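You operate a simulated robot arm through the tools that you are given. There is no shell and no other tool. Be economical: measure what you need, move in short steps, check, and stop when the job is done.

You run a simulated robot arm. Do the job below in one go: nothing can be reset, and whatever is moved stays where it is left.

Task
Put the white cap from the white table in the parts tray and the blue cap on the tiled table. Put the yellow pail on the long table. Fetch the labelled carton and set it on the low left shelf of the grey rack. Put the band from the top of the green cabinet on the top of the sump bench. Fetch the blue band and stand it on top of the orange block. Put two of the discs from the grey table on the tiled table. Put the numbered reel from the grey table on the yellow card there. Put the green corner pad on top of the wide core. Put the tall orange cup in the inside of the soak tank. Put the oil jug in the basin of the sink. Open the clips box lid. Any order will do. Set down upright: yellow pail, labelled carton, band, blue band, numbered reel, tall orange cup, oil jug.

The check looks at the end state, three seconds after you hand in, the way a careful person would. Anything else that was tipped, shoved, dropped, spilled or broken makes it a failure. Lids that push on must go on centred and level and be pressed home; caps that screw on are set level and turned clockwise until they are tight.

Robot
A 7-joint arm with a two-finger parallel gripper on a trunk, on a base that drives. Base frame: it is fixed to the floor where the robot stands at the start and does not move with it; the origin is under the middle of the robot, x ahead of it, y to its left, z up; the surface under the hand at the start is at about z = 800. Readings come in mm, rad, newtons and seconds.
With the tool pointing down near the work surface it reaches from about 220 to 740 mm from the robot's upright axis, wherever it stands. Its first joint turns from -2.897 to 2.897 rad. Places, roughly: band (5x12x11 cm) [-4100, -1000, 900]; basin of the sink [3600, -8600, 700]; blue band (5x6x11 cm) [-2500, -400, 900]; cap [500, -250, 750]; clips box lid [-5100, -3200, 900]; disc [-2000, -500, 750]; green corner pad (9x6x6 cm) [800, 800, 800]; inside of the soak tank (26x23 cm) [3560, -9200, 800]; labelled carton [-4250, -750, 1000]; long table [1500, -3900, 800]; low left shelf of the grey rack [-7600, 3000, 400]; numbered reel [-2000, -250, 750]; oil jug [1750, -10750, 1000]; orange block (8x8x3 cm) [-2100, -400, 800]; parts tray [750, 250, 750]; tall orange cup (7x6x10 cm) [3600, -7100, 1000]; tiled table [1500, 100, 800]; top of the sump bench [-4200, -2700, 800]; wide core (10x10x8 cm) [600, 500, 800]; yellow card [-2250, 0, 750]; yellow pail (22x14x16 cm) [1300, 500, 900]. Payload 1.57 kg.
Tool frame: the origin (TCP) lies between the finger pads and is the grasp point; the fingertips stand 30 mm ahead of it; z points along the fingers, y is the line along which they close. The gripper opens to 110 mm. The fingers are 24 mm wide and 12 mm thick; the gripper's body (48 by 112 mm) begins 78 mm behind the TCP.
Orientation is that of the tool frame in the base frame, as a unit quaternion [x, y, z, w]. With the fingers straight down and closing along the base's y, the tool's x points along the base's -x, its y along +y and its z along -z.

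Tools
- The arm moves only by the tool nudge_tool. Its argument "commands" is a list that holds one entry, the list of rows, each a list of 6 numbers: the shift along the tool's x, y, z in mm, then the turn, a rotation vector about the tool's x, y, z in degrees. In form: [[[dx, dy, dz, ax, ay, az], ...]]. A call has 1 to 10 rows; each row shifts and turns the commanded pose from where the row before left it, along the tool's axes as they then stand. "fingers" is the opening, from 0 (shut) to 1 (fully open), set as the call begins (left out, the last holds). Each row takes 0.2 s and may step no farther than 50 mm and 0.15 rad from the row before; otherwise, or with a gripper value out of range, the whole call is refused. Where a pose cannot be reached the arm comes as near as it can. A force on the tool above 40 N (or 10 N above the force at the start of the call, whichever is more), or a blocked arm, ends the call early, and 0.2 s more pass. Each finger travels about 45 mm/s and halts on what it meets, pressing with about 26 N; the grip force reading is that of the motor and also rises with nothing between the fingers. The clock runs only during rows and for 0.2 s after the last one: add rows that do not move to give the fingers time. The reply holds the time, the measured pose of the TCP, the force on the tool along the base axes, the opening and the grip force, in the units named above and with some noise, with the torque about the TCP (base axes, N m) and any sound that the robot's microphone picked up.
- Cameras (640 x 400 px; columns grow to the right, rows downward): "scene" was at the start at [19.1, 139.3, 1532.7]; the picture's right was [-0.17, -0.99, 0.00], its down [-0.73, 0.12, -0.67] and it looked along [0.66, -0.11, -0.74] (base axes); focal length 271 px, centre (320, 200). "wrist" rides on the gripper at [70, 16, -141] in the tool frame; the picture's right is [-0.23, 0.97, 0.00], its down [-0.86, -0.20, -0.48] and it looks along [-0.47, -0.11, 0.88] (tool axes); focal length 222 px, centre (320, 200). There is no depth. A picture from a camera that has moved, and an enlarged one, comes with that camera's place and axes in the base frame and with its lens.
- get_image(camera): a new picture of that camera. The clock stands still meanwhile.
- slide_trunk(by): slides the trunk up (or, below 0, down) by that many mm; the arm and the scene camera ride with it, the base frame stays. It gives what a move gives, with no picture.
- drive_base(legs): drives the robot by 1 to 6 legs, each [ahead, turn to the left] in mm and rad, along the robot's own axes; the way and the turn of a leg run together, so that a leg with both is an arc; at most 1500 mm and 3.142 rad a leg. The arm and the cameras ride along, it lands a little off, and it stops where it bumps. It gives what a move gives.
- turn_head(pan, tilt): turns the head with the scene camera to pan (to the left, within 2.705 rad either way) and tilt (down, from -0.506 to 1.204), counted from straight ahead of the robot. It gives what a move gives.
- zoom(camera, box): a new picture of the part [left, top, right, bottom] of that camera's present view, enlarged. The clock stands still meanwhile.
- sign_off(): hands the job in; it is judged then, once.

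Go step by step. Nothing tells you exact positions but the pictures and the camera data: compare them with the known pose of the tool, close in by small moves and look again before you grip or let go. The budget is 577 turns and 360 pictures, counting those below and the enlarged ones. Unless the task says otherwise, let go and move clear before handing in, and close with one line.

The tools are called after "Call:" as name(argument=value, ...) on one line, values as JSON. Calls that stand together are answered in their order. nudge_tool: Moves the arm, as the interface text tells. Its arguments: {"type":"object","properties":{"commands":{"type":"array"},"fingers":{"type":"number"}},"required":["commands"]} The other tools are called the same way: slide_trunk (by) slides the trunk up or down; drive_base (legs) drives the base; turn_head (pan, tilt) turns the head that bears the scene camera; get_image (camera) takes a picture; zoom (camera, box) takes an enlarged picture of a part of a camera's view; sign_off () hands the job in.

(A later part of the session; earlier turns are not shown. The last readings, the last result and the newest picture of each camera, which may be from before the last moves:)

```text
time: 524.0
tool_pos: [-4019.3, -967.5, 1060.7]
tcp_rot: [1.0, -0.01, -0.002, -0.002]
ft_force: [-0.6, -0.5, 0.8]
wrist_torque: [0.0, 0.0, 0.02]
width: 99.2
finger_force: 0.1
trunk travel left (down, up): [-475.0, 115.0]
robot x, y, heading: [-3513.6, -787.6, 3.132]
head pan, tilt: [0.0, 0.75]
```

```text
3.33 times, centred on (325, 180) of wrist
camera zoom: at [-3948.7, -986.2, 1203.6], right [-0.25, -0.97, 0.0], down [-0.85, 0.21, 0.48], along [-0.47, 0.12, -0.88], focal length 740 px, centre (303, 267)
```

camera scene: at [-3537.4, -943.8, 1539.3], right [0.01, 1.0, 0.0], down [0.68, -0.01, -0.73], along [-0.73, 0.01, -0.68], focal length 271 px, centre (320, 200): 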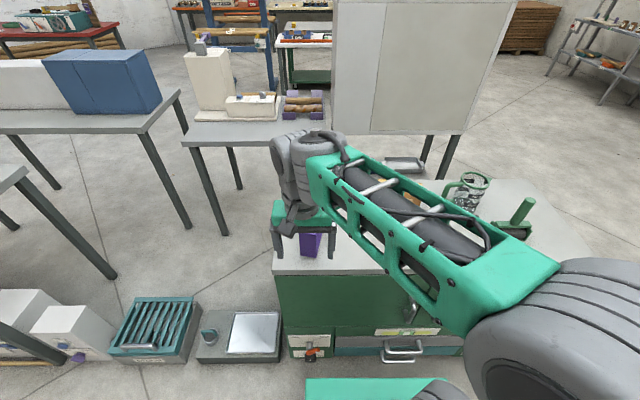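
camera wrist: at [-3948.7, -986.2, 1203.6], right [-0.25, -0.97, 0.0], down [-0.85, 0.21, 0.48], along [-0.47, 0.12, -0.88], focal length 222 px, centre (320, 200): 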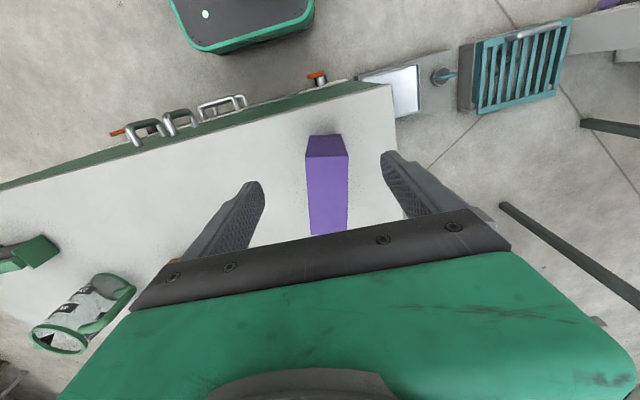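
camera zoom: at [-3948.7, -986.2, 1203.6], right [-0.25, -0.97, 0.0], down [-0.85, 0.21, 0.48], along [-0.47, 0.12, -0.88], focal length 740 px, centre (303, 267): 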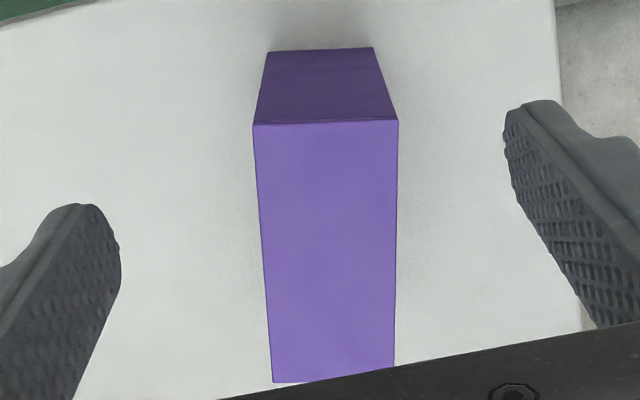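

Band centre (−4083,−962), yaw ≈12°. I align over it and turn the tool.

Call:
nudge_tool(commands=[[[-32, -2, 0, 0, 0, 5.6], [-32, -2, 0, 0, 0, 5.6], [0, 0, 30, 0, 0, 0], [0, 0, 30, 0, 0, 0], [0, 0, 0, 0, 0, 0]]])

Call:
get_image(camera="wrist")

Call:
zoom(camera="scene", box=[250, 160, 370, 270])

```text
time: 525.2
tool_pos: [-4082.4, -960.2, 1000.2]
tcp_rot: [0.994, -0.106, -0.001, -0.003]
ft_force: [-0.4, 0.2, 0.2]
wrist_torque: [-0.02, -0.01, 0.01]
width: 99.1
finger_force: 0.0
trunk travel left (down, up): [-475.0, 115.0]
robot x, y, heading: [-3512.5, -785.8, 3.133]
head pan, tilt: [0.0, 0.75]
```

```text
169 pictures are left
camera wrist: at [-4016.6, -991.7, 1141.8], right [-0.43, -0.9, 0.0], down [-0.79, 0.37, 0.48], along [-0.43, 0.21, -0.88], focal length 222 px, centre (320, 200)
```

wrist: 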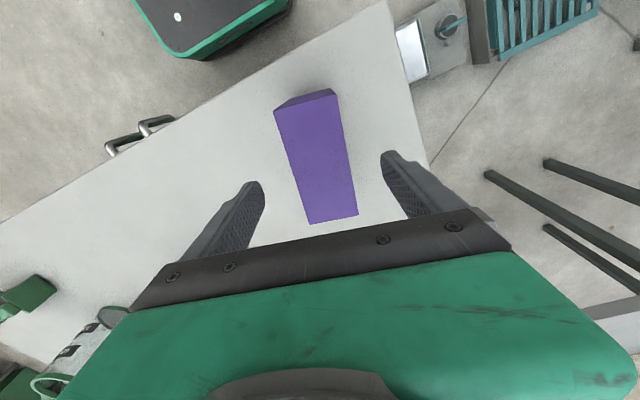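

```text
3.64 times, centred on (310, 215) of scene
camera zoom: at [-3537.6, -943.7, 1539.2], right [0.01, 1.0, 0.0], down [0.68, -0.01, -0.73], along [-0.73, 0.01, -0.68], focal length 984 px, centre (356, 146)
```

zoom: 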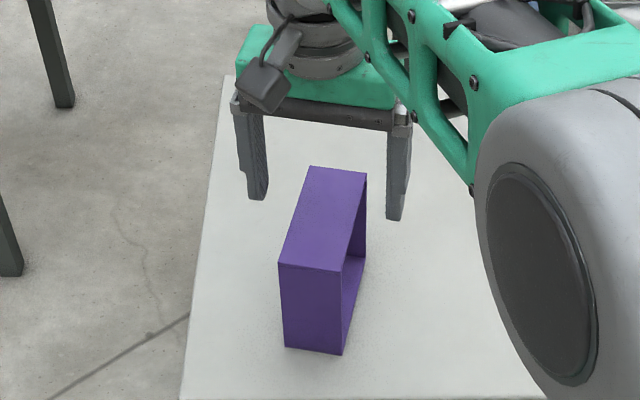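

Call:
nudge_tool(commands=[[[5, 1.6, 26, 0, 0, 0], [0, 0, 26, 0, 0, 0], [0, 0, 0, 0, 0, 0]]])

Call:
zoom(camera="wrist", box=[220, 60, 440, 250])

Call:
nudge_tool(commands=[[[0, 0, 0, 0, 0, 0], [0, 0, 0, 0, 0, 0], [0, 0, 0, 0, 0, 0], [0, 0, 0, 0, 0, 0], [0, 0, 0, 0, 0, 0]]], fingers=0.3)

```text
time: 526.0
tool_pos: [-4078.3, -962.4, 947.0]
tcp_rot: [0.994, -0.107, -0.001, -0.003]
ft_force: [-0.4, -0.4, -0.1]
wrist_torque: [-0.01, -0.01, 0.02]
width: 98.8
finger_force: 0.0
trunk travel left (down, up): [-475.0, 115.0]
robot x, y, heading: [-3512.6, -788.3, 3.134]
head pan, tilt: [0.0, 0.75]
```

```text
2.11 times, centred on (330, 155) of wrist
camera zoom: at [-4013.0, -994.4, 1089.8], right [-0.43, -0.9, 0.0], down [-0.79, 0.37, 0.48], along [-0.43, 0.21, -0.88], focal length 468 px, centre (299, 295)
```

zoom: 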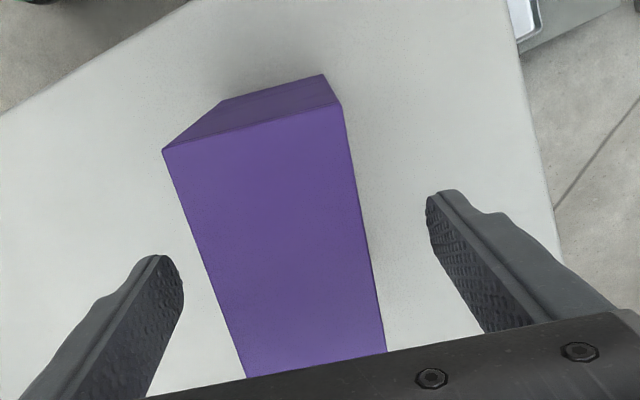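

```text
time: 527.2
tool_pos: [-4078.5, -962.6, 947.8]
tcp_rot: [0.994, -0.107, -0.002, -0.003]
ft_force: [-0.3, -0.8, -0.3]
wrist_torque: [-0.04, -0.02, 0.02]
width: 49.1
finger_force: 25.8
trunk travel left (down, up): [-475.0, 115.0]
robot x, y, heading: [-3512.3, -784.2, 3.129]
head pan, tilt: [0.0, 0.75]
```

Call:
nudge_tool(commands=[[[0, 0, -25, 0, 0, 0], [0, 0, -35, 0, 0, 0], [0, 0, -35, 0, 0, 0], [0, 0, 0, 0, 0, 0]]])

Call:
zoom(camera="scene", box=[240, 140, 380, 280])

Call:
zoom(camera="wrist", box=[220, 60, 440, 250])

```text
time: 528.2
tool_pos: [-4076.2, -963.1, 1047.4]
tcp_rot: [0.994, -0.107, -0.002, -0.002]
ft_force: [-0.2, -0.4, -1.0]
wrist_torque: [-0.01, -0.04, -0.02]
width: 49.0
finger_force: 25.8
trunk travel left (down, up): [-475.0, 115.0]
robot x, y, heading: [-3513.4, -783.7, 3.137]
head pan, tilt: [0.0, 0.75]
```

```text
2.86 times, centred on (310, 210) of scene
camera zoom: at [-3537.3, -943.7, 1539.2], right [0.01, 1.0, 0.0], down [0.68, -0.01, -0.73], along [-0.73, 0.01, -0.68], focal length 773 px, centre (349, 171)
```

zoom: 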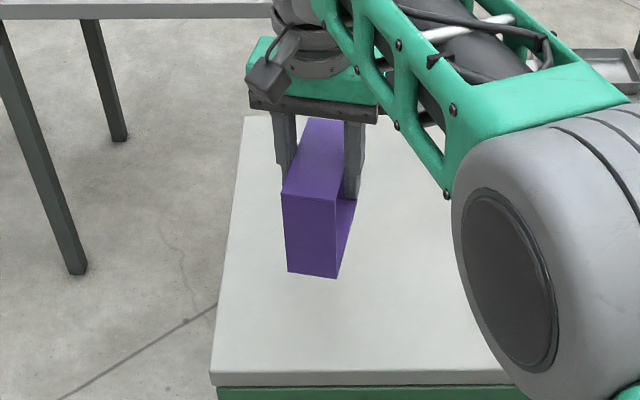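

```text
2.11 times, centred on (330, 155) of wrist
camera zoom: at [-4010.5, -993.6, 1188.7], right [-0.43, -0.9, 0.0], down [-0.79, 0.37, 0.48], along [-0.43, 0.21, -0.88], focal length 468 px, centre (299, 295)
```

zoom: 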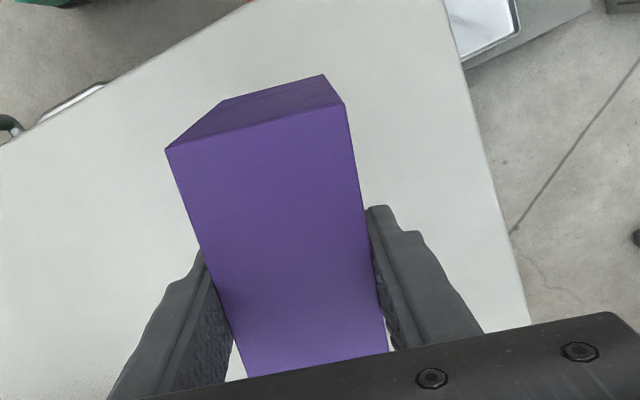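

Held level. I retract and drive along to the sump bench (east side, y≈−2850), away from the green mug there.

Call:
nudge_tool(commands=[[[40, 0, -10, 0, 0, 0], [40, 0, -10, 0, 0, 0], [40, -5, 0, 0, 0, 0], [40, -10, 0, 0, 0, 0], [30, -10, 0, 0, 0, 0]]])

Call:
drive_base(legs=[[-250, 0], [0, 1.58], [1030, 0], [1030, 0], [0, -1.571]])

Call:
turn_head(pan=0.0, tilt=0.55)

Call:
get_image(camera="scene")

```text
time: 529.4
tool_pos: [-3883.4, -978.0, 1065.2]
tcp_rot: [0.994, -0.107, -0.002, -0.003]
ft_force: [0.3, 0.3, -0.5]
wrist_torque: [0.03, 0.01, -0.03]
width: 49.1
finger_force: 26.5
trunk travel left (down, up): [-475.0, 115.0]
robot x, y, heading: [-3512.2, -785.0, 3.132]
head pan, tilt: [0.0, 0.75]
```

```text
time: 548.6
tool_pos: [-3694.5, -3025.1, 1066.1]
tcp_rot: [0.994, -0.113, -0.001, -0.003]
ft_force: [0.3, 0.2, -1.4]
wrist_torque: [0.03, 0.01, 0.01]
width: 48.9
finger_force: 25.9
trunk travel left (down, up): [-475.0, 115.0]
robot x, y, heading: [-3317.8, -2837.2, 3.118]
head pan, tilt: [0.0, 0.75]
```

```text
time: 549.3
tool_pos: [-3694.6, -3025.7, 1065.8]
tcp_rot: [0.994, -0.114, -0.001, -0.003]
ft_force: [-0.3, -0.5, -1.2]
wrist_torque: [0.0, 0.0, 0.01]
width: 48.9
finger_force: 25.9
trunk travel left (down, up): [-475.0, 115.0]
robot x, y, heading: [-3322.4, -2839.4, 3.118]
head pan, tilt: [0.0, 0.55]
```

```text
164 pictures are left
camera scene: at [-3354.2, -2994.7, 1556.6], right [0.02, 1.0, 0.0], down [0.52, -0.01, -0.85], along [-0.85, 0.02, -0.52], focal length 271 px, centre (320, 200)
```

scene: 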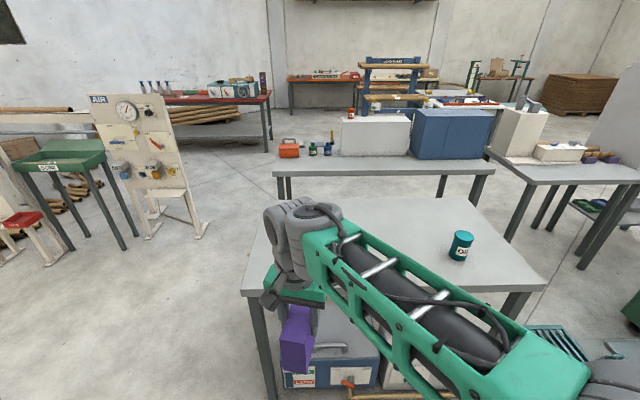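

Call:
drive_base(legs=[[150, 0]])

Call:
nudge_tool(commands=[[[-39, 0, 8, 0, 0, 0], [-39, 0, 8, 0, 0, 0], [-39, 0, 8, 0, 0, 0], [-39, 0, 8, 0, 0, 0], [-39, 0, 8, 0, 0, 0], [-39, 0, 8, 0, 0, 0], [-38, 2, 8, 0, 0, 0], [0, 0, 0, 0, 0, 0]]])

Call:
get_image(camera="scene")

Call:
get_image(camera="wrist")

```text
time: 550.7
tool_pos: [-3842.6, -3024.6, 1065.7]
tcp_rot: [0.994, -0.112, -0.001, -0.003]
ft_force: [-0.3, -0.5, -2.1]
wrist_torque: [-0.04, 0.0, -0.02]
width: 49.0
finger_force: 25.6
trunk travel left (down, up): [-475.0, 115.0]
robot x, y, heading: [-3472.7, -2836.0, 3.118]
head pan, tilt: [0.0, 0.55]
```

```text
time: 552.5
tool_pos: [-4106.7, -2963.2, 1011.6]
tcp_rot: [0.994, -0.112, -0.002, -0.002]
ft_force: [-0.4, 0.2, 0.1]
wrist_torque: [0.02, -0.02, 0.02]
width: 49.1
finger_force: 26.0
trunk travel left (down, up): [-475.0, 115.0]
robot x, y, heading: [-3469.3, -2837.2, 3.12]
head pan, tilt: [0.0, 0.55]
```

```text
163 pictures are left
camera scene: at [-3502.7, -2991.8, 1556.6], right [0.02, 1.0, 0.0], down [0.52, -0.01, -0.85], along [-0.85, 0.02, -0.52], focal length 271 px, centre (320, 200)
```

scene: 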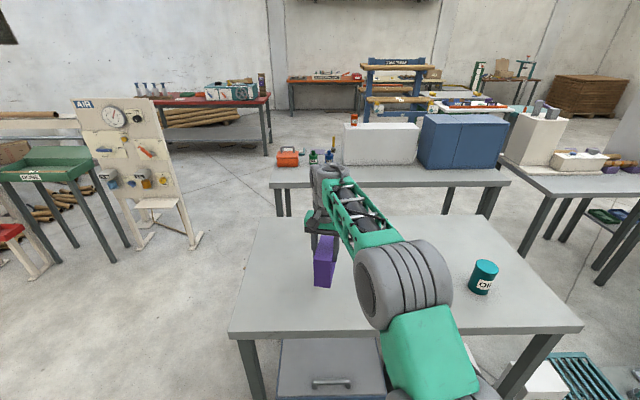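

```text
162 pictures are left
camera wrist: at [-4042.1, -2994.4, 1153.7], right [-0.44, -0.9, 0.0], down [-0.79, 0.38, 0.48], along [-0.43, 0.21, -0.88], focal length 222 px, centre (320, 200)
```

wrist: 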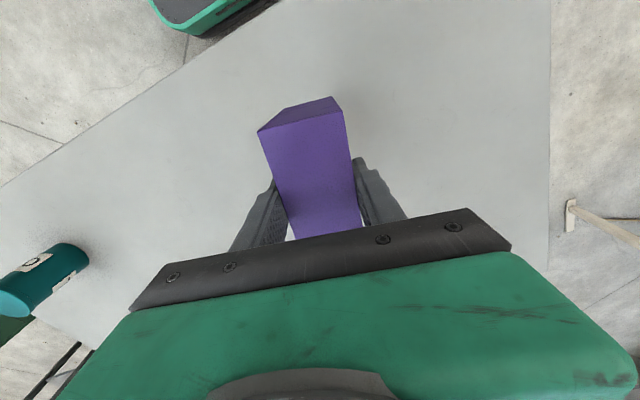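

Call:
nudge_tool(commands=[[[0, 0, 30, 0, 0, 0], [0, 0, 30, 0, 0, 0], [0, 0, 13, 0, 0, 0], [0, 0, 0, 0, 0, 0]]])

Call:
zoom(camera="scene", box=[270, 190, 400, 310])

```text
time: 553.5
tool_pos: [-4106.7, -2964.9, 936.6]
tcp_rot: [0.994, -0.112, -0.001, -0.003]
ft_force: [-1.0, -0.4, 4.4]
wrist_torque: [-0.12, 0.05, -0.05]
width: 49.8
finger_force: 16.0
trunk travel left (down, up): [-475.0, 115.0]
robot x, y, heading: [-3472.5, -2839.0, 3.123]
head pan, tilt: [0.0, 0.55]
```

```text
3.33 times, centred on (335, 250) of scene
camera zoom: at [-3501.9, -2991.5, 1556.5], right [0.02, 1.0, 0.0], down [0.52, -0.01, -0.85], along [-0.85, 0.02, -0.52], focal length 902 px, centre (270, 33)
```

zoom: 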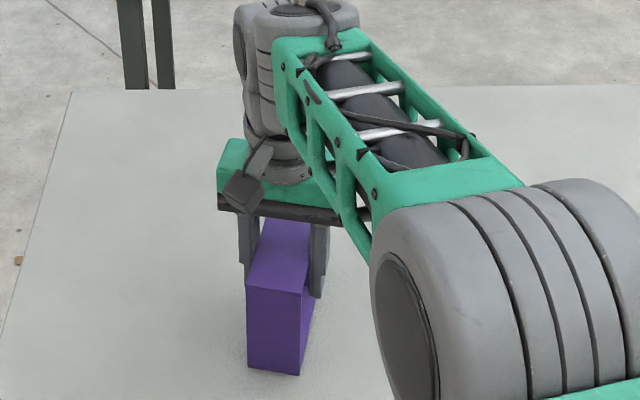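

Call:
nudge_tool(commands=[[[0, 0, 0, 0, 0, 0], [0, 0, 0, 0, 0, 0]]])

Call:
zoom(camera="wrist", box=[220, 60, 440, 250])

```text
time: 554.1
tool_pos: [-4106.5, -2965.3, 935.3]
tcp_rot: [0.994, -0.112, 0.0, -0.003]
ft_force: [-0.1, -0.8, -0.6]
wrist_torque: [0.02, -0.04, 0.0]
width: 48.9
finger_force: 25.7
trunk travel left (down, up): [-475.0, 115.0]
robot x, y, heading: [-3470.9, -2833.2, 3.122]
head pan, tilt: [0.0, 0.55]
```

```text
2.11 times, centred on (330, 155) of wrist
camera zoom: at [-4041.1, -2997.1, 1078.6], right [-0.44, -0.9, -0.01], down [-0.79, 0.38, 0.48], along [-0.43, 0.21, -0.88], focal length 468 px, centre (299, 295)
```

zoom: 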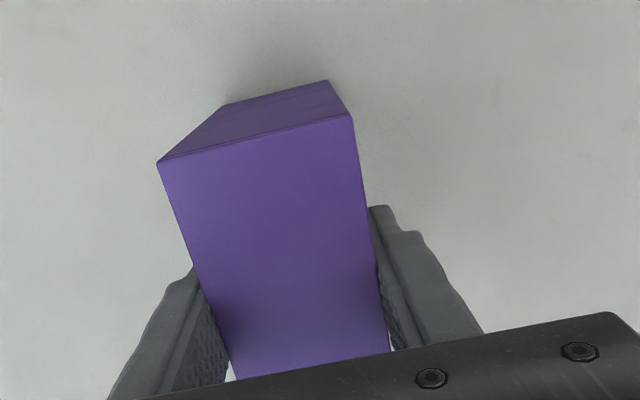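

Call:
nudge_tool(commands=[[[0, 0, 2, 0, 0, 0], [0, 0, 0, 0, 0, 0]]])

Call:
zoom(camera="scene", box=[290, 220, 370, 310])

```text
time: 554.7
tool_pos: [-4108.0, -2964.7, 936.1]
tcp_rot: [0.994, -0.111, -0.002, -0.004]
ft_force: [1.6, 0.2, 6.4]
wrist_torque: [-0.08, -0.5, 0.09]
width: 49.2
finger_force: 25.9
trunk travel left (down, up): [-475.0, 115.0]
robot x, y, heading: [-3471.0, -2835.9, 3.118]
head pan, tilt: [0.0, 0.55]
```

```text
4.44 times, centred on (330, 265) of scene
camera zoom: at [-3501.5, -2991.6, 1556.8], right [0.02, 1.0, 0.0], down [0.52, -0.01, -0.85], along [-0.85, 0.02, -0.52], focal length 1203 px, centre (276, -89)
```

zoom: 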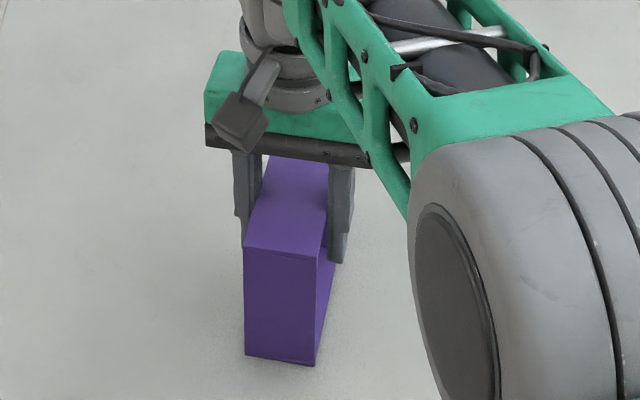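

Call:
nudge_tool(commands=[[[0, 0, -1, 0, 0, 0], [0, 0, 0, 0, 0, 0], [0, 0, 0, 0, 0, 0]]], fingers=0.55)

Call:
zoom(camera="scene", box=[290, 220, 370, 310])

Call:
zoom(camera="wrist", box=[220, 60, 440, 250])

```text
time: 555.5
tool_pos: [-4107.8, -2965.4, 936.3]
tcp_rot: [0.994, -0.111, -0.002, -0.003]
ft_force: [0.9, -0.7, 0.0]
wrist_torque: [0.01, -0.03, -0.02]
width: 60.7
finger_force: 0.1
trunk travel left (down, up): [-475.0, 115.0]
robot x, y, heading: [-3473.1, -2835.0, 3.121]
head pan, tilt: [0.0, 0.55]
```

```text
4.44 times, centred on (330, 265) of scene
camera zoom: at [-3502.4, -2991.8, 1556.6], right [0.02, 1.0, 0.0], down [0.52, -0.01, -0.85], along [-0.85, 0.02, -0.52], focal length 1203 px, centre (276, -89)
```

zoom: 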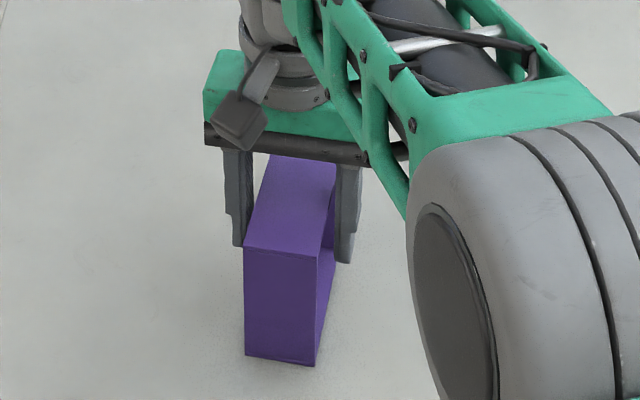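

```text
2.11 times, centred on (330, 155) of wrist
camera zoom: at [-4043.0, -2997.9, 1078.4], right [-0.44, -0.9, 0.0], down [-0.79, 0.38, 0.48], along [-0.43, 0.21, -0.88], focal length 468 px, centre (299, 295)
```

zoom: 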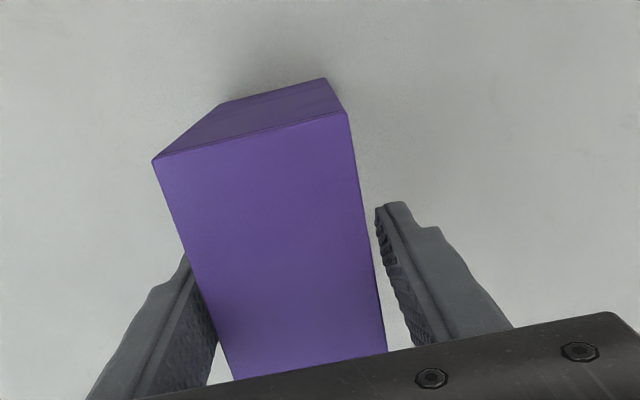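

Call:
nudge_tool(commands=[[[0, -4, 0, 0, 0, 0], [0, 0, 0, 0, 0, 0], [0, 0, 0, 0, 0, 0], [0, 0, -25, 0, 0, 0], [0, 0, -40, 0, 0, 0], [0, 0, -40, 0, 0, 0], [40, 0, -20, 0, 0, 0], [40, 0, 0, 0, 0, 0], [40, 0, 0, 0, 0, 0], [40, 0, 0, 0, 0, 0]]], fingers=0.95)

Call:
get_image(camera="scene")

```text
time: 557.7
tool_pos: [-3947.1, -2998.3, 1060.3]
tcp_rot: [0.994, -0.112, -0.003, -0.003]
ft_force: [-0.5, 0.3, -0.1]
wrist_torque: [0.0, -0.02, 0.03]
width: 104.6
finger_force: 0.1
trunk travel left (down, up): [-475.0, 115.0]
robot x, y, heading: [-3473.6, -2833.0, 3.121]
head pan, tilt: [0.0, 0.55]
```

```text
156 pictures are left
camera scene: at [-3501.8, -2991.6, 1556.7], right [0.02, 1.0, 0.0], down [0.52, -0.01, -0.85], along [-0.85, 0.02, -0.52], focal length 271 px, centre (320, 200)
```

scene: 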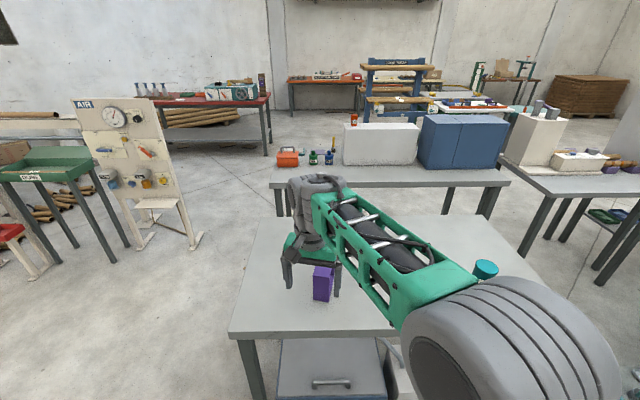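

Call:
zoom(camera="scene", box=[260, 120, 350, 190])

```text
5.71 times, centred on (305, 155) of scene
camera zoom: at [-3501.8, -2991.6, 1556.7], right [0.02, 1.0, 0.0], down [0.52, -0.01, -0.85], along [-0.85, 0.02, -0.52], focal length 1547 px, centre (406, 457)
```

zoom: 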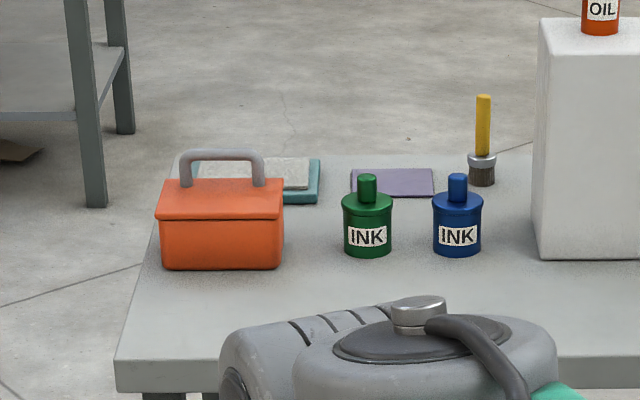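

Band is on the sump bench. The clips box is the orange box at about (−5190,−3170) on the next table; I'll drive around to its south side for a look.

Call:
nudge_tool(commands=[[[20, -40, 0, 0, 0, -4], [20, -40, 0, 0, 0, -4], [20, -40, 0, 0, 0, -4], [20, -40, 0, 0, 0, 0]]])

Call:
drive_base(legs=[[-180, 0], [0, 1.594], [900, 0], [0, -1.571]])

Call:
turn_head(pan=0.0, tilt=0.4)

Call:
get_image(camera="scene")

```text
time: 558.7
tool_pos: [-3853.7, -2851.5, 1065.5]
tcp_rot: [1.0, -0.006, -0.002, -0.002]
ft_force: [0.1, 0.7, 1.0]
wrist_torque: [0.02, 0.01, -0.01]
width: 104.5
finger_force: 0.0
trunk travel left (down, up): [-475.0, 115.0]
robot x, y, heading: [-3469.0, -2833.8, 3.125]
head pan, tilt: [0.0, 0.55]
```

```text
time: 572.5
tool_pos: [-3666.0, -3806.5, 1065.2]
tcp_rot: [1.0, 0.007, -0.002, -0.002]
ft_force: [-0.6, -0.1, -0.2]
wrist_torque: [0.0, -0.01, 0.01]
width: 104.4
finger_force: 0.1
trunk travel left (down, up): [-475.0, 115.0]
robot x, y, heading: [-3281.0, -3781.1, -3.131]
head pan, tilt: [0.0, 0.55]
```

```text
time: 573.1
tool_pos: [-3665.0, -3809.0, 1065.0]
tcp_rot: [1.0, 0.006, -0.001, -0.003]
ft_force: [-0.1, -0.7, -0.1]
wrist_torque: [0.0, -0.03, 0.04]
width: 104.7
finger_force: 0.1
trunk travel left (down, up): [-475.0, 115.0]
robot x, y, heading: [-3279.7, -3781.8, -3.134]
head pan, tilt: [0.0, 0.4]
```

```text
154 pictures are left
camera scene: at [-3312.1, -3937.4, 1570.3], right [-0.01, 1.0, 0.0], down [0.39, 0.0, -0.92], along [-0.92, -0.01, -0.39], focal length 271 px, centre (320, 200)
```

scene: 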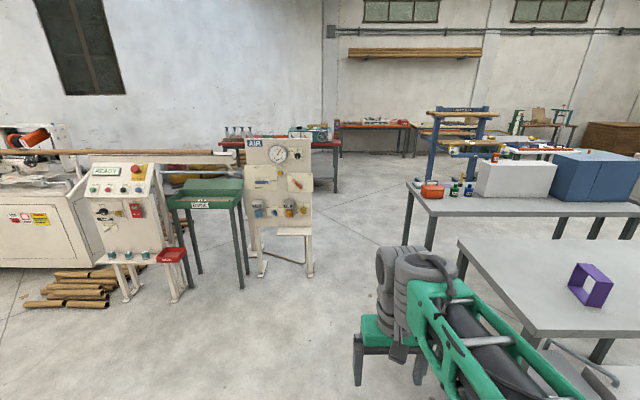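

Call:
drive_base(legs=[[0, -0.12], [1200, 0], [0, 0.115], [640, 0], [0, -1.571]])

Call:
turn_head(pan=0.0, tilt=0.75)

Call:
get_image(camera="scene")

Call:
get_image(camera="wrist")

```text
time: 587.4
tool_pos: [-5133.1, -3282.3, 1064.7]
tcp_rot: [-0.702, 0.712, 0.0, 0.002]
ft_force: [-0.9, 0.7, 0.2]
wrist_torque: [-0.01, -0.01, 0.02]
width: 104.5
finger_force: 0.0
trunk travel left (down, up): [-475.0, 115.0]
robot x, y, heading: [-5116.4, -3667.5, 1.558]
head pan, tilt: [0.0, 0.4]
```

```text
time: 588.2
tool_pos: [-5134.1, -3281.6, 1064.3]
tcp_rot: [-0.702, 0.712, 0.0, 0.003]
ft_force: [0.4, -0.3, 0.2]
wrist_torque: [0.0, -0.02, 0.01]
width: 104.5
finger_force: 0.1
trunk travel left (down, up): [-475.0, 115.0]
robot x, y, heading: [-5115.7, -3662.5, 1.552]
head pan, tilt: [0.0, 0.75]
```

```text
153 pictures are left
camera scene: at [-5271.4, -3641.9, 1539.3], right [1.0, -0.02, 0.0], down [-0.01, -0.68, -0.73], along [0.01, 0.73, -0.68], focal length 271 px, centre (320, 200)
```

scene: 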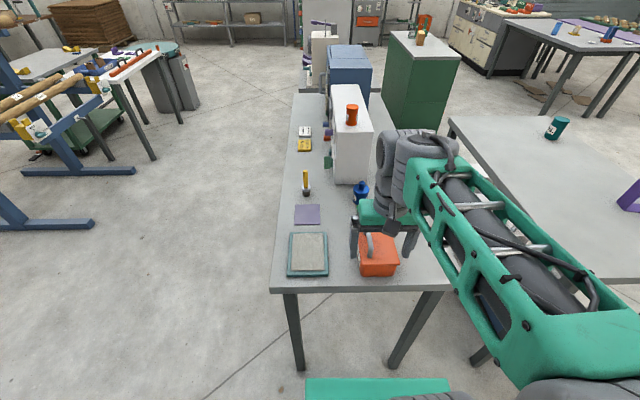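

```text
152 pictures are left
camera wrist: at [-5151.8, -3351.8, 1206.4], right [-0.97, 0.24, -0.01], down [0.21, 0.85, 0.48], along [0.12, 0.47, -0.88], focal length 222 px, centre (320, 200)
```

wrist: 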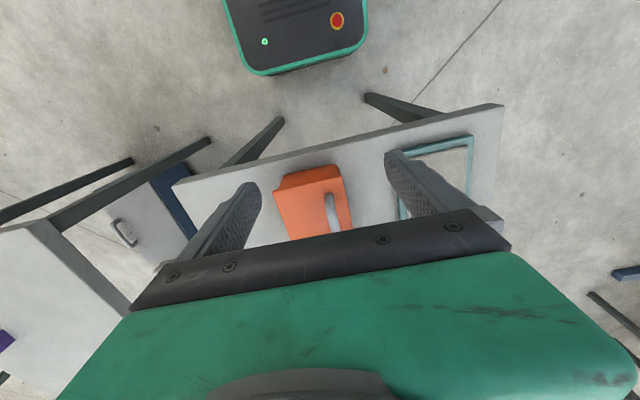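

Call:
zoom(camera="scene", box=[330, 205, 430, 290])

Call:
zoom(camera="wrist", box=[250, 140, 400, 250])

```text
4.71 times, centred on (380, 248) of scene
camera zoom: at [-5271.4, -3641.9, 1539.3], right [1.0, -0.02, 0.0], down [-0.01, -0.68, -0.73], along [0.01, 0.73, -0.68], focal length 1274 px, centre (38, -24)
```

zoom: 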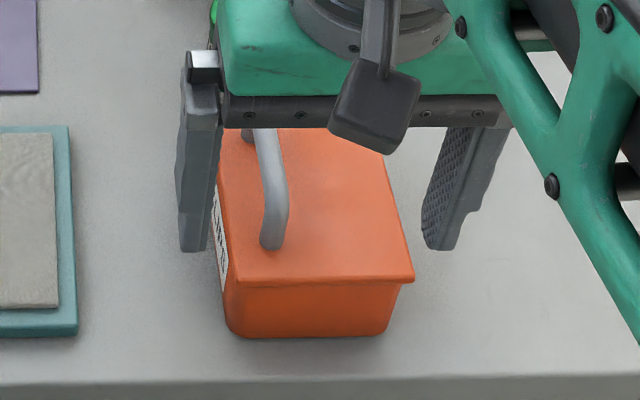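

```text
3.64 times, centred on (325, 195) of wrist
camera zoom: at [-5151.8, -3351.8, 1206.4], right [-0.97, 0.24, -0.01], down [0.21, 0.85, 0.48], along [0.12, 0.47, -0.88], focal length 808 px, centre (302, 218)
```

zoom: 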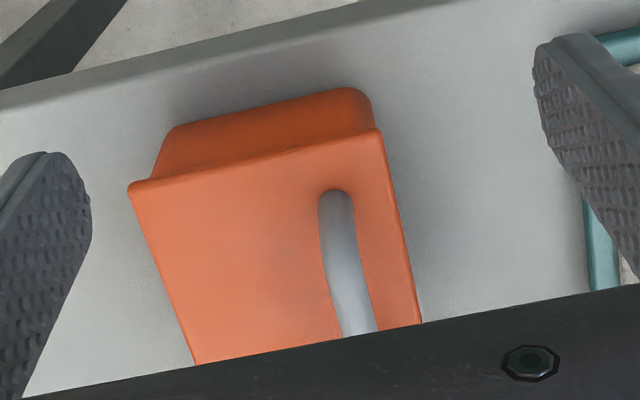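

The box has its label on the west face and the handle near its west edge, so the lid hinges on the east. Handle bar at about (−5118,−3142,906). Moving above it.

Call:
nudge_tool(commands=[[[-35, -3.5, 0, 0, 0, 0], [-35, -3.5, 0, 0, 0, 0], [-35, -3.5, 0, 0, 0, 0], [-35, -3.5, 0, 0, 0, 0], [0, 0, 35, 0, 0, 0], [0, 0, 35, 0, 0, 0], [0, 0, 20, 0, 0, 0], [0, 0, 0, 0, 0, 0]]], fingers=0.5)

Call:
get_image(camera="wrist")

Call:
zoom(camera="scene", box=[310, 170, 430, 290])

```text
time: 590.0
tool_pos: [-5116.2, -3142.8, 972.6]
tcp_rot: [-0.702, 0.713, 0.0, 0.002]
ft_force: [0.4, 0.3, -0.6]
wrist_torque: [-0.01, 0.0, 0.01]
width: 54.9
finger_force: 0.1
trunk travel left (down, up): [-475.0, 115.0]
robot x, y, heading: [-5117.1, -3666.0, 1.551]
head pan, tilt: [0.0, 0.75]
```

```text
149 pictures are left
camera wrist: at [-5134.6, -3213.5, 1115.2], right [-0.97, 0.24, -0.01], down [0.21, 0.85, 0.48], along [0.12, 0.47, -0.88], focal length 222 px, centre (320, 200)
```

wrist: 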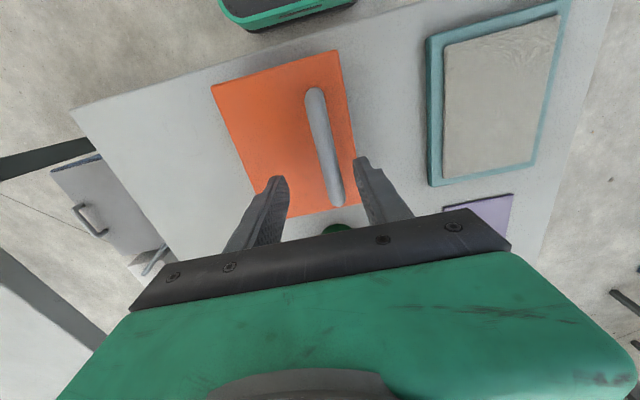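

```text
3.33 times, centred on (370, 230) of scene
camera zoom: at [-5271.4, -3641.9, 1539.3], right [1.0, -0.02, 0.0], down [-0.01, -0.68, -0.73], along [0.01, 0.73, -0.68], focal length 902 px, centre (153, 100)
```

zoom: 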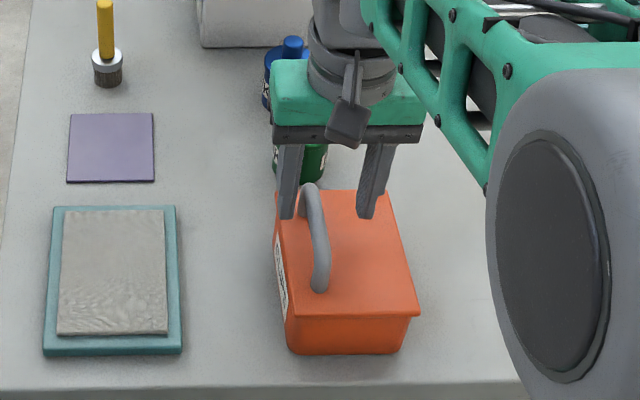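

The geometry refined: lid top is at z≈910 and the handle bar at (−5126,−3162,≈946). Adjusting before descending.

Call:
nudge_tool(commands=[[[19, 10, 0, 0, 0, 0], [0, 0, 12, 0, 0, 0], [0, 0, 0, 0, 0, 0]]])

Call:
zoom(camera="wrist", box=[200, 40, 440, 250])

Call:
zoom(camera="scene", box=[330, 190, 420, 280])

```text
time: 590.8
tool_pos: [-5128.7, -3161.7, 962.9]
tcp_rot: [-0.702, 0.712, -0.001, 0.002]
ft_force: [-0.4, -0.4, 0.8]
wrist_torque: [0.02, -0.07, 0.01]
width: 55.1
finger_force: 0.1
trunk travel left (down, up): [-475.0, 115.0]
robot x, y, heading: [-5120.5, -3663.4, 1.548]
head pan, tilt: [0.0, 0.75]
```

```text
1.90 times, centred on (320, 145) of wrist
camera zoom: at [-5145.7, -3230.7, 1104.5], right [-0.97, 0.24, -0.01], down [0.21, 0.85, 0.48], along [0.12, 0.47, -0.88], focal length 423 px, centre (320, 305)
```

zoom: 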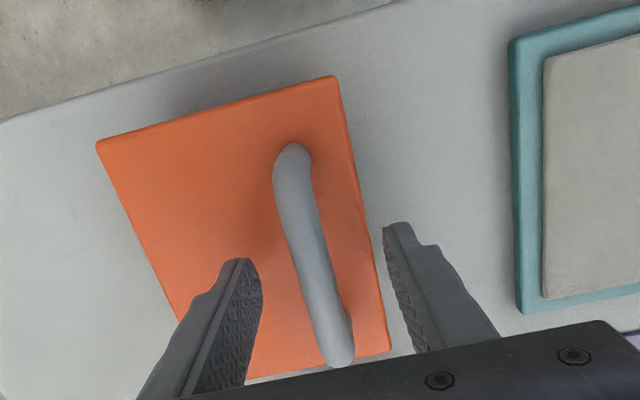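

```text
4.44 times, centred on (375, 235) of scene
camera zoom: at [-5271.4, -3641.7, 1539.3], right [1.0, -0.02, 0.0], down [-0.01, -0.68, -0.73], along [0.01, 0.73, -0.68], focal length 1203 px, centre (76, 44)
```

zoom: 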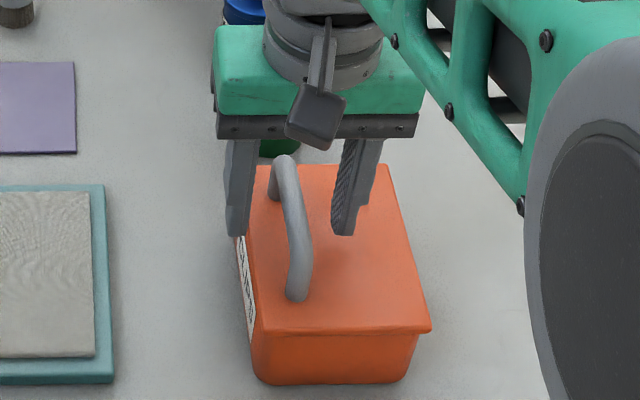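

Call:
nudge_tool(commands=[[[0, 0, 7, 0, 0, 0], [0, 0, 5, 0, 0, 0], [0, 0, 0, 0, 0, 0]]])

Call:
zoom(camera="scene", box=[330, 190, 420, 280])

```text
time: 591.6
tool_pos: [-5127.3, -3161.3, 950.4]
tcp_rot: [-0.702, 0.713, 0.0, 0.003]
ft_force: [0.1, -0.4, 0.3]
wrist_torque: [-0.01, 0.0, -0.01]
width: 55.2
finger_force: 0.1
trunk travel left (down, up): [-475.0, 115.0]
robot x, y, heading: [-5119.0, -3665.8, 1.554]
head pan, tilt: [0.0, 0.75]
```

```text
4.44 times, centred on (375, 235) of scene
camera zoom: at [-5271.4, -3642.0, 1539.2], right [1.0, -0.02, 0.0], down [-0.01, -0.68, -0.73], along [0.01, 0.73, -0.68], focal length 1203 px, centre (76, 44)
```

zoom: 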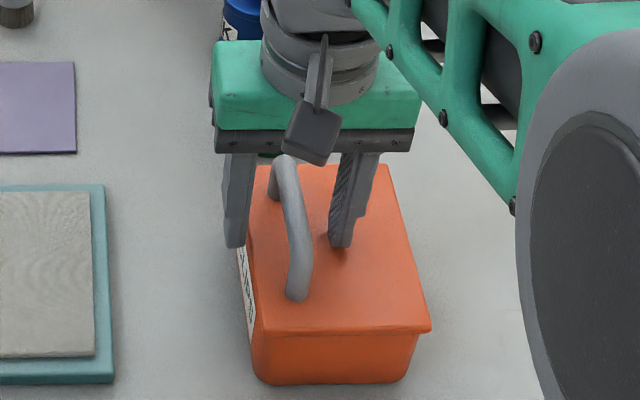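

Call:
nudge_tool(commands=[[[0, 0, 1, 0, 0, 0], [0, 0, 0, 0, 0, 0], [0, 0, 0, 0, 0, 0], [0, 0, 0, 0, 0, 0]]], fingers=0)

Call:
nudge_tool(commands=[[[0, 0, -5, 0, 0, 0], [0, 0, 0, 0, 0, 0]]])

Call:
zoom(camera="scene", box=[330, 190, 420, 280])

```text
time: 592.6
tool_pos: [-5127.1, -3160.7, 949.7]
tcp_rot: [-0.702, 0.713, -0.001, 0.003]
ft_force: [4.2, 0.7, 1.8]
wrist_torque: [0.01, 0.0, 0.52]
width: 13.7
finger_force: 27.1
trunk travel left (down, up): [-475.0, 115.0]
robot x, y, heading: [-5116.8, -3667.9, 1.546]
head pan, tilt: [0.0, 0.75]
```

```text
time: 593.2
tool_pos: [-5125.7, -3161.3, 953.4]
tcp_rot: [-0.701, 0.713, -0.003, 0.001]
ft_force: [11.3, 0.7, -12.2]
wrist_torque: [-0.22, 0.44, 0.58]
width: 13.7
finger_force: 29.9
trunk travel left (down, up): [-475.0, 115.0]
robot x, y, heading: [-5118.1, -3668.8, 1.552]
head pan, tilt: [0.0, 0.75]
```

```text
4.44 times, centred on (375, 235) of scene
camera zoom: at [-5269.9, -3640.7, 1539.2], right [1.0, -0.02, 0.0], down [-0.01, -0.68, -0.73], along [0.01, 0.73, -0.68], focal length 1203 px, centre (76, 44)
```

zoom: 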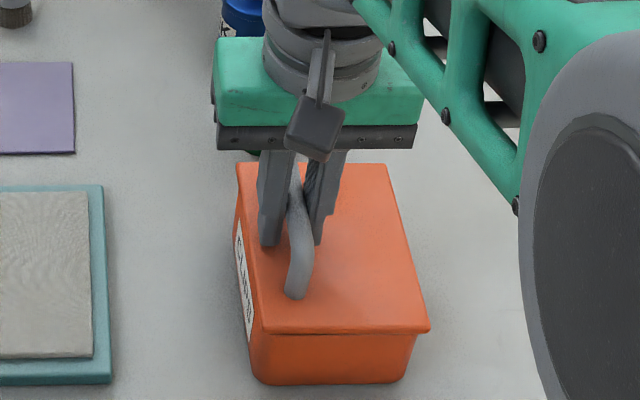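

The lid is hinged on the east as expected (pull toward +x). I regrip slightly higher on the bar for tip clearance, then follow the arc.

Call:
nudge_tool(commands=[[[0, 1.5, 3.5, 0, 0, 0], [0, 0, 0, 0, 0, 0]]])

Call:
nudge_tool(commands=[[[0, 0, 0, 0, 0, 0], [0, 0, -5, 0, 0, 0], [0, 0, -4, 0, 0, 0], [0, 0, 0, 0, 0, 0]]], fingers=0.35)

Call:
nudge_tool(commands=[[[0, 0, 0, 0, 0, 0], [0, 0, 0, 0, 0, 0], [0, 0, 0, 0, 0, 0]]], fingers=0)

```text
time: 593.8
tool_pos: [-5126.4, -3160.8, 951.5]
tcp_rot: [-0.7, 0.714, -0.001, 0.002]
ft_force: [20.3, -1.6, -11.3]
wrist_torque: [0.11, 0.03, 0.59]
width: 13.1
finger_force: 30.1
trunk travel left (down, up): [-475.0, 115.0]
robot x, y, heading: [-5118.7, -3664.9, 1.55]
head pan, tilt: [0.0, 0.75]
```

```text
time: 594.8
tool_pos: [-5130.0, -3160.7, 959.9]
tcp_rot: [-0.702, 0.712, 0.0, 0.003]
ft_force: [0.0, 0.7, 0.2]
wrist_torque: [0.0, 0.03, -0.01]
width: 38.4
finger_force: 0.1
trunk travel left (down, up): [-475.0, 115.0]
robot x, y, heading: [-5119.3, -3666.1, 1.55]
head pan, tilt: [0.0, 0.75]
```

```text
time: 595.6
tool_pos: [-5128.5, -3160.8, 960.1]
tcp_rot: [-0.701, 0.714, -0.001, 0.003]
ft_force: [15.7, 0.3, -0.3]
wrist_torque: [0.12, -0.12, 0.54]
width: 14.0
finger_force: 26.1
trunk travel left (down, up): [-475.0, 115.0]
robot x, y, heading: [-5119.3, -3664.1, 1.549]
head pan, tilt: [0.0, 0.75]
```

Call:
nudge_tool(commands=[[[0, -3.5, 0, 0, 0, 0], [0, 0, 0, 0, 0, 0]]])

Call:
nudge_tool(commands=[[[0, -5, -10, 0, 0, 0], [0, 0, 0, 0, 0, 0]]])

Call:
zoom(camera="scene", box=[330, 190, 420, 280])

```text
time: 596.2
tool_pos: [-5126.2, -3160.8, 960.2]
tcp_rot: [-0.703, 0.711, -0.001, 0.003]
ft_force: [-3.8, 1.7, 0.5]
wrist_torque: [-0.31, 0.15, 0.5]
width: 13.6
finger_force: 29.9
trunk travel left (down, up): [-475.0, 115.0]
robot x, y, heading: [-5116.0, -3661.8, 1.553]
head pan, tilt: [0.0, 0.75]
```

```text
time: 596.8
tool_pos: [-5119.7, -3160.2, 971.4]
tcp_rot: [-0.702, 0.712, 0.0, 0.004]
ft_force: [-8.2, 5.0, 5.3]
wrist_torque: [0.25, 0.08, 0.59]
width: 13.5
finger_force: 30.1
trunk travel left (down, up): [-475.0, 115.0]
robot x, y, heading: [-5118.1, -3664.6, 1.554]
head pan, tilt: [0.0, 0.75]
```

```text
4.44 times, centred on (375, 235) of scene
camera zoom: at [-5272.3, -3641.8, 1539.2], right [1.0, -0.02, 0.0], down [-0.01, -0.68, -0.73], along [0.01, 0.73, -0.68], focal length 1203 px, centre (76, 44)
```

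zoom: 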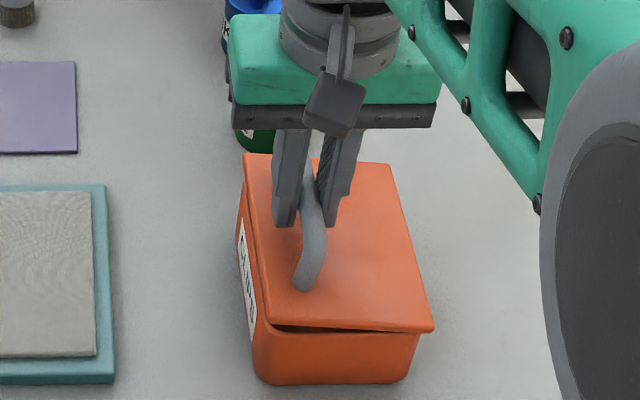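

Call:
nudge_tool(commands=[[[0, -8.4, -9.5, 0, 0, 0], [0, -9.5, -8.4, 0, 0, 0], [0, 0, 0, 0, 0, 0]]])

Call:
nudge_tool(commands=[[[0, -10.7, -6.9, 0, 0, 0], [0, -11.5, -5.4, 0, 0, 0], [0, 0, 0, 0, 0, 0]]])

Call:
zoom(camera="scene", box=[330, 170, 430, 280])

```text
time: 597.6
tool_pos: [-5100.6, -3161.5, 988.6]
tcp_rot: [-0.702, 0.713, -0.001, 0.004]
ft_force: [-1.4, 3.9, 0.7]
wrist_torque: [0.39, 0.04, 0.59]
width: 13.6
finger_force: 30.6
trunk travel left (down, up): [-475.0, 115.0]
robot x, y, heading: [-5116.1, -3665.3, 1.551]
head pan, tilt: [0.0, 0.75]
```

```text
time: 598.4
tool_pos: [-5079.4, -3161.0, 999.4]
tcp_rot: [-0.702, 0.712, -0.001, 0.002]
ft_force: [-1.2, 5.4, 0.3]
wrist_torque: [0.25, 0.06, 0.58]
width: 13.4
finger_force: 30.0
trunk travel left (down, up): [-475.0, 115.0]
robot x, y, heading: [-5117.0, -3669.4, 1.55]
head pan, tilt: [0.0, 0.75]
```

```text
3.64 times, centred on (380, 225) of scene
camera zoom: at [-5271.4, -3641.2, 1539.2], right [1.0, -0.02, 0.0], down [-0.01, -0.68, -0.73], along [0.01, 0.73, -0.68], focal length 984 px, centre (102, 109)
```

zoom: 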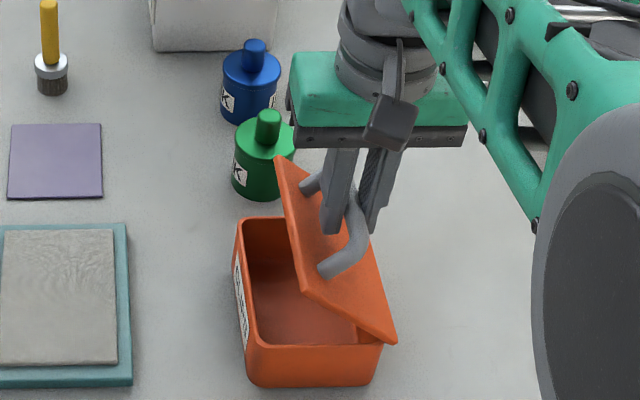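

Opening nicely with small forces. Continue the arc.

Call:
nudge_tool(commands=[[[0, -12.1, -3.7, 0, 0, 0], [0, -12.6, -2, 0, 0, 0], [0, 0, 0, 0, 0, 0]]])

Call:
nudge_tool(commands=[[[0, -12.7, 0, 0, 0, 0], [0, -12.6, 1.6, 0, 0, 0], [0, 0, 0, 0, 0, 0]]])

Call:
zoom(camera="scene", box=[330, 170, 430, 280])

```text
time: 599.2
tool_pos: [-5056.0, -3161.5, 1006.9]
tcp_rot: [-0.702, 0.712, -0.001, 0.002]
ft_force: [-1.9, 1.1, 1.6]
wrist_torque: [-0.21, 0.03, 0.55]
width: 13.6
finger_force: 30.1
trunk travel left (down, up): [-475.0, 115.0]
robot x, y, heading: [-5117.0, -3665.4, 1.556]
head pan, tilt: [0.0, 0.75]
```

```text
time: 600.0
tool_pos: [-5031.3, -3162.3, 1005.4]
tcp_rot: [-0.701, 0.713, -0.001, 0.003]
ft_force: [-0.8, 8.2, 0.2]
wrist_torque: [0.35, 0.04, 0.53]
width: 13.6
finger_force: 30.0
trunk travel left (down, up): [-475.0, 115.0]
robot x, y, heading: [-5117.3, -3666.2, 1.554]
head pan, tilt: [0.0, 0.75]
```

```text
3.64 times, centred on (380, 225) of scene
camera zoom: at [-5271.4, -3641.0, 1539.2], right [1.0, -0.02, 0.0], down [-0.01, -0.68, -0.73], along [0.01, 0.73, -0.68], focal length 984 px, centre (102, 109)
```

zoom: 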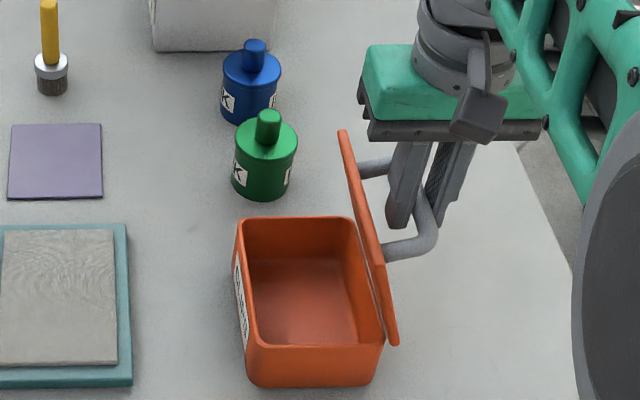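

Call:
nudge_tool(commands=[[[0, -12.2, 3.3, 0, 0, 0], [0, -11.7, 4.9, 0, 0, 0], [0, 0, 0, 0, 0, 0]]])

Call:
nudge_tool(commands=[[[0, -10.9, 6.6, 0, 0, 0], [0, -9.8, 7.9, 0, 0, 0], [0, 0, 0, 0, 0, 0]]])

Call:
zoom(camera="scene", box=[330, 170, 450, 290])

```text
time: 600.8
tool_pos: [-5006.8, -3161.6, 995.5]
tcp_rot: [-0.702, 0.712, -0.001, 0.002]
ft_force: [-2.0, 8.3, -2.4]
wrist_torque: [0.3, 0.0, 0.58]
width: 13.5
finger_force: 30.2
trunk travel left (down, up): [-475.0, 115.0]
robot x, y, heading: [-5117.3, -3668.0, 1.553]
head pan, tilt: [0.0, 0.75]
```

```text
time: 601.6
tool_pos: [-4985.9, -3161.7, 980.9]
tcp_rot: [-0.702, 0.712, -0.001, 0.002]
ft_force: [-3.2, 7.1, -1.9]
wrist_torque: [0.08, 0.09, 0.55]
width: 13.5
finger_force: 29.8
trunk travel left (down, up): [-475.0, 115.0]
robot x, y, heading: [-5119.9, -3668.3, 1.554]
head pan, tilt: [0.0, 0.75]
```

```text
3.33 times, centred on (390, 230) of scene
camera zoom: at [-5271.6, -3641.0, 1539.2], right [1.0, -0.02, 0.0], down [-0.01, -0.68, -0.73], along [0.01, 0.73, -0.68], focal length 902 px, centre (87, 100)
```

zoom: 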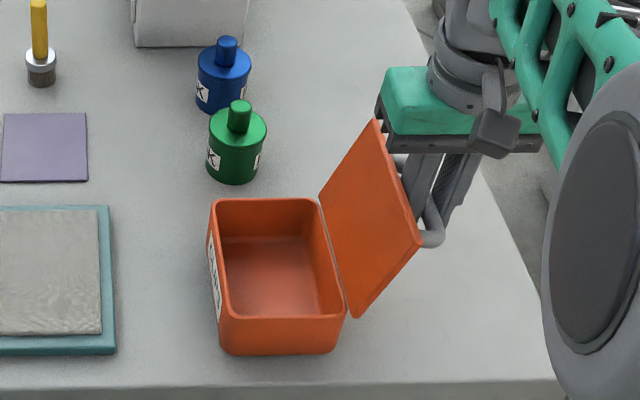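

Call:
nudge_tool(commands=[[[0, -8.7, 9.3, 0, 0, 0], [0, 0, 0, 0, 0, 0]]])

Call:
nudge_tool(commands=[[[0, 0, 0, 0, 0, 0], [0, 0, 0, 0, 0, 0]]], fingers=0.25)

Call:
zoom(camera="scene", box=[330, 170, 450, 290])

```text
time: 602.2
tool_pos: [-4982.3, -3162.3, 975.7]
tcp_rot: [-0.707, 0.707, -0.001, 0.004]
ft_force: [-17.6, -5.4, 14.1]
wrist_torque: [-0.63, 0.14, 0.16]
width: 13.4
finger_force: 30.2
trunk travel left (down, up): [-475.0, 115.0]
robot x, y, heading: [-5118.6, -3667.6, 1.559]
head pan, tilt: [0.0, 0.75]
stopped in row 2: the force on the tool passed its limit at 41 N (the readings are from after the stop); the commanded pose is now the measured one
```

```text
time: 602.9
tool_pos: [-4979.9, -3162.0, 974.3]
tcp_rot: [-0.705, 0.709, 0.0, 0.004]
ft_force: [-0.5, -0.2, 0.3]
wrist_torque: [0.01, 0.01, 0.0]
width: 27.3
finger_force: 0.0
trunk travel left (down, up): [-475.0, 115.0]
robot x, y, heading: [-5118.9, -3665.8, 1.557]
head pan, tilt: [0.0, 0.75]
```

```text
3.33 times, centred on (390, 230) of scene
camera zoom: at [-5271.5, -3642.7, 1539.2], right [1.0, -0.02, 0.0], down [-0.01, -0.68, -0.73], along [0.01, 0.73, -0.68], focal length 902 px, centre (87, 100)
```

zoom: 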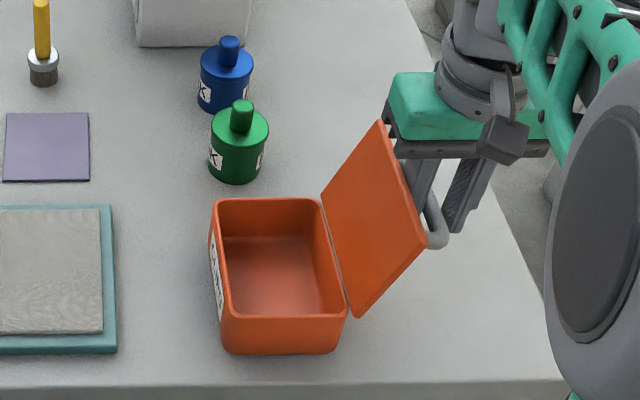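

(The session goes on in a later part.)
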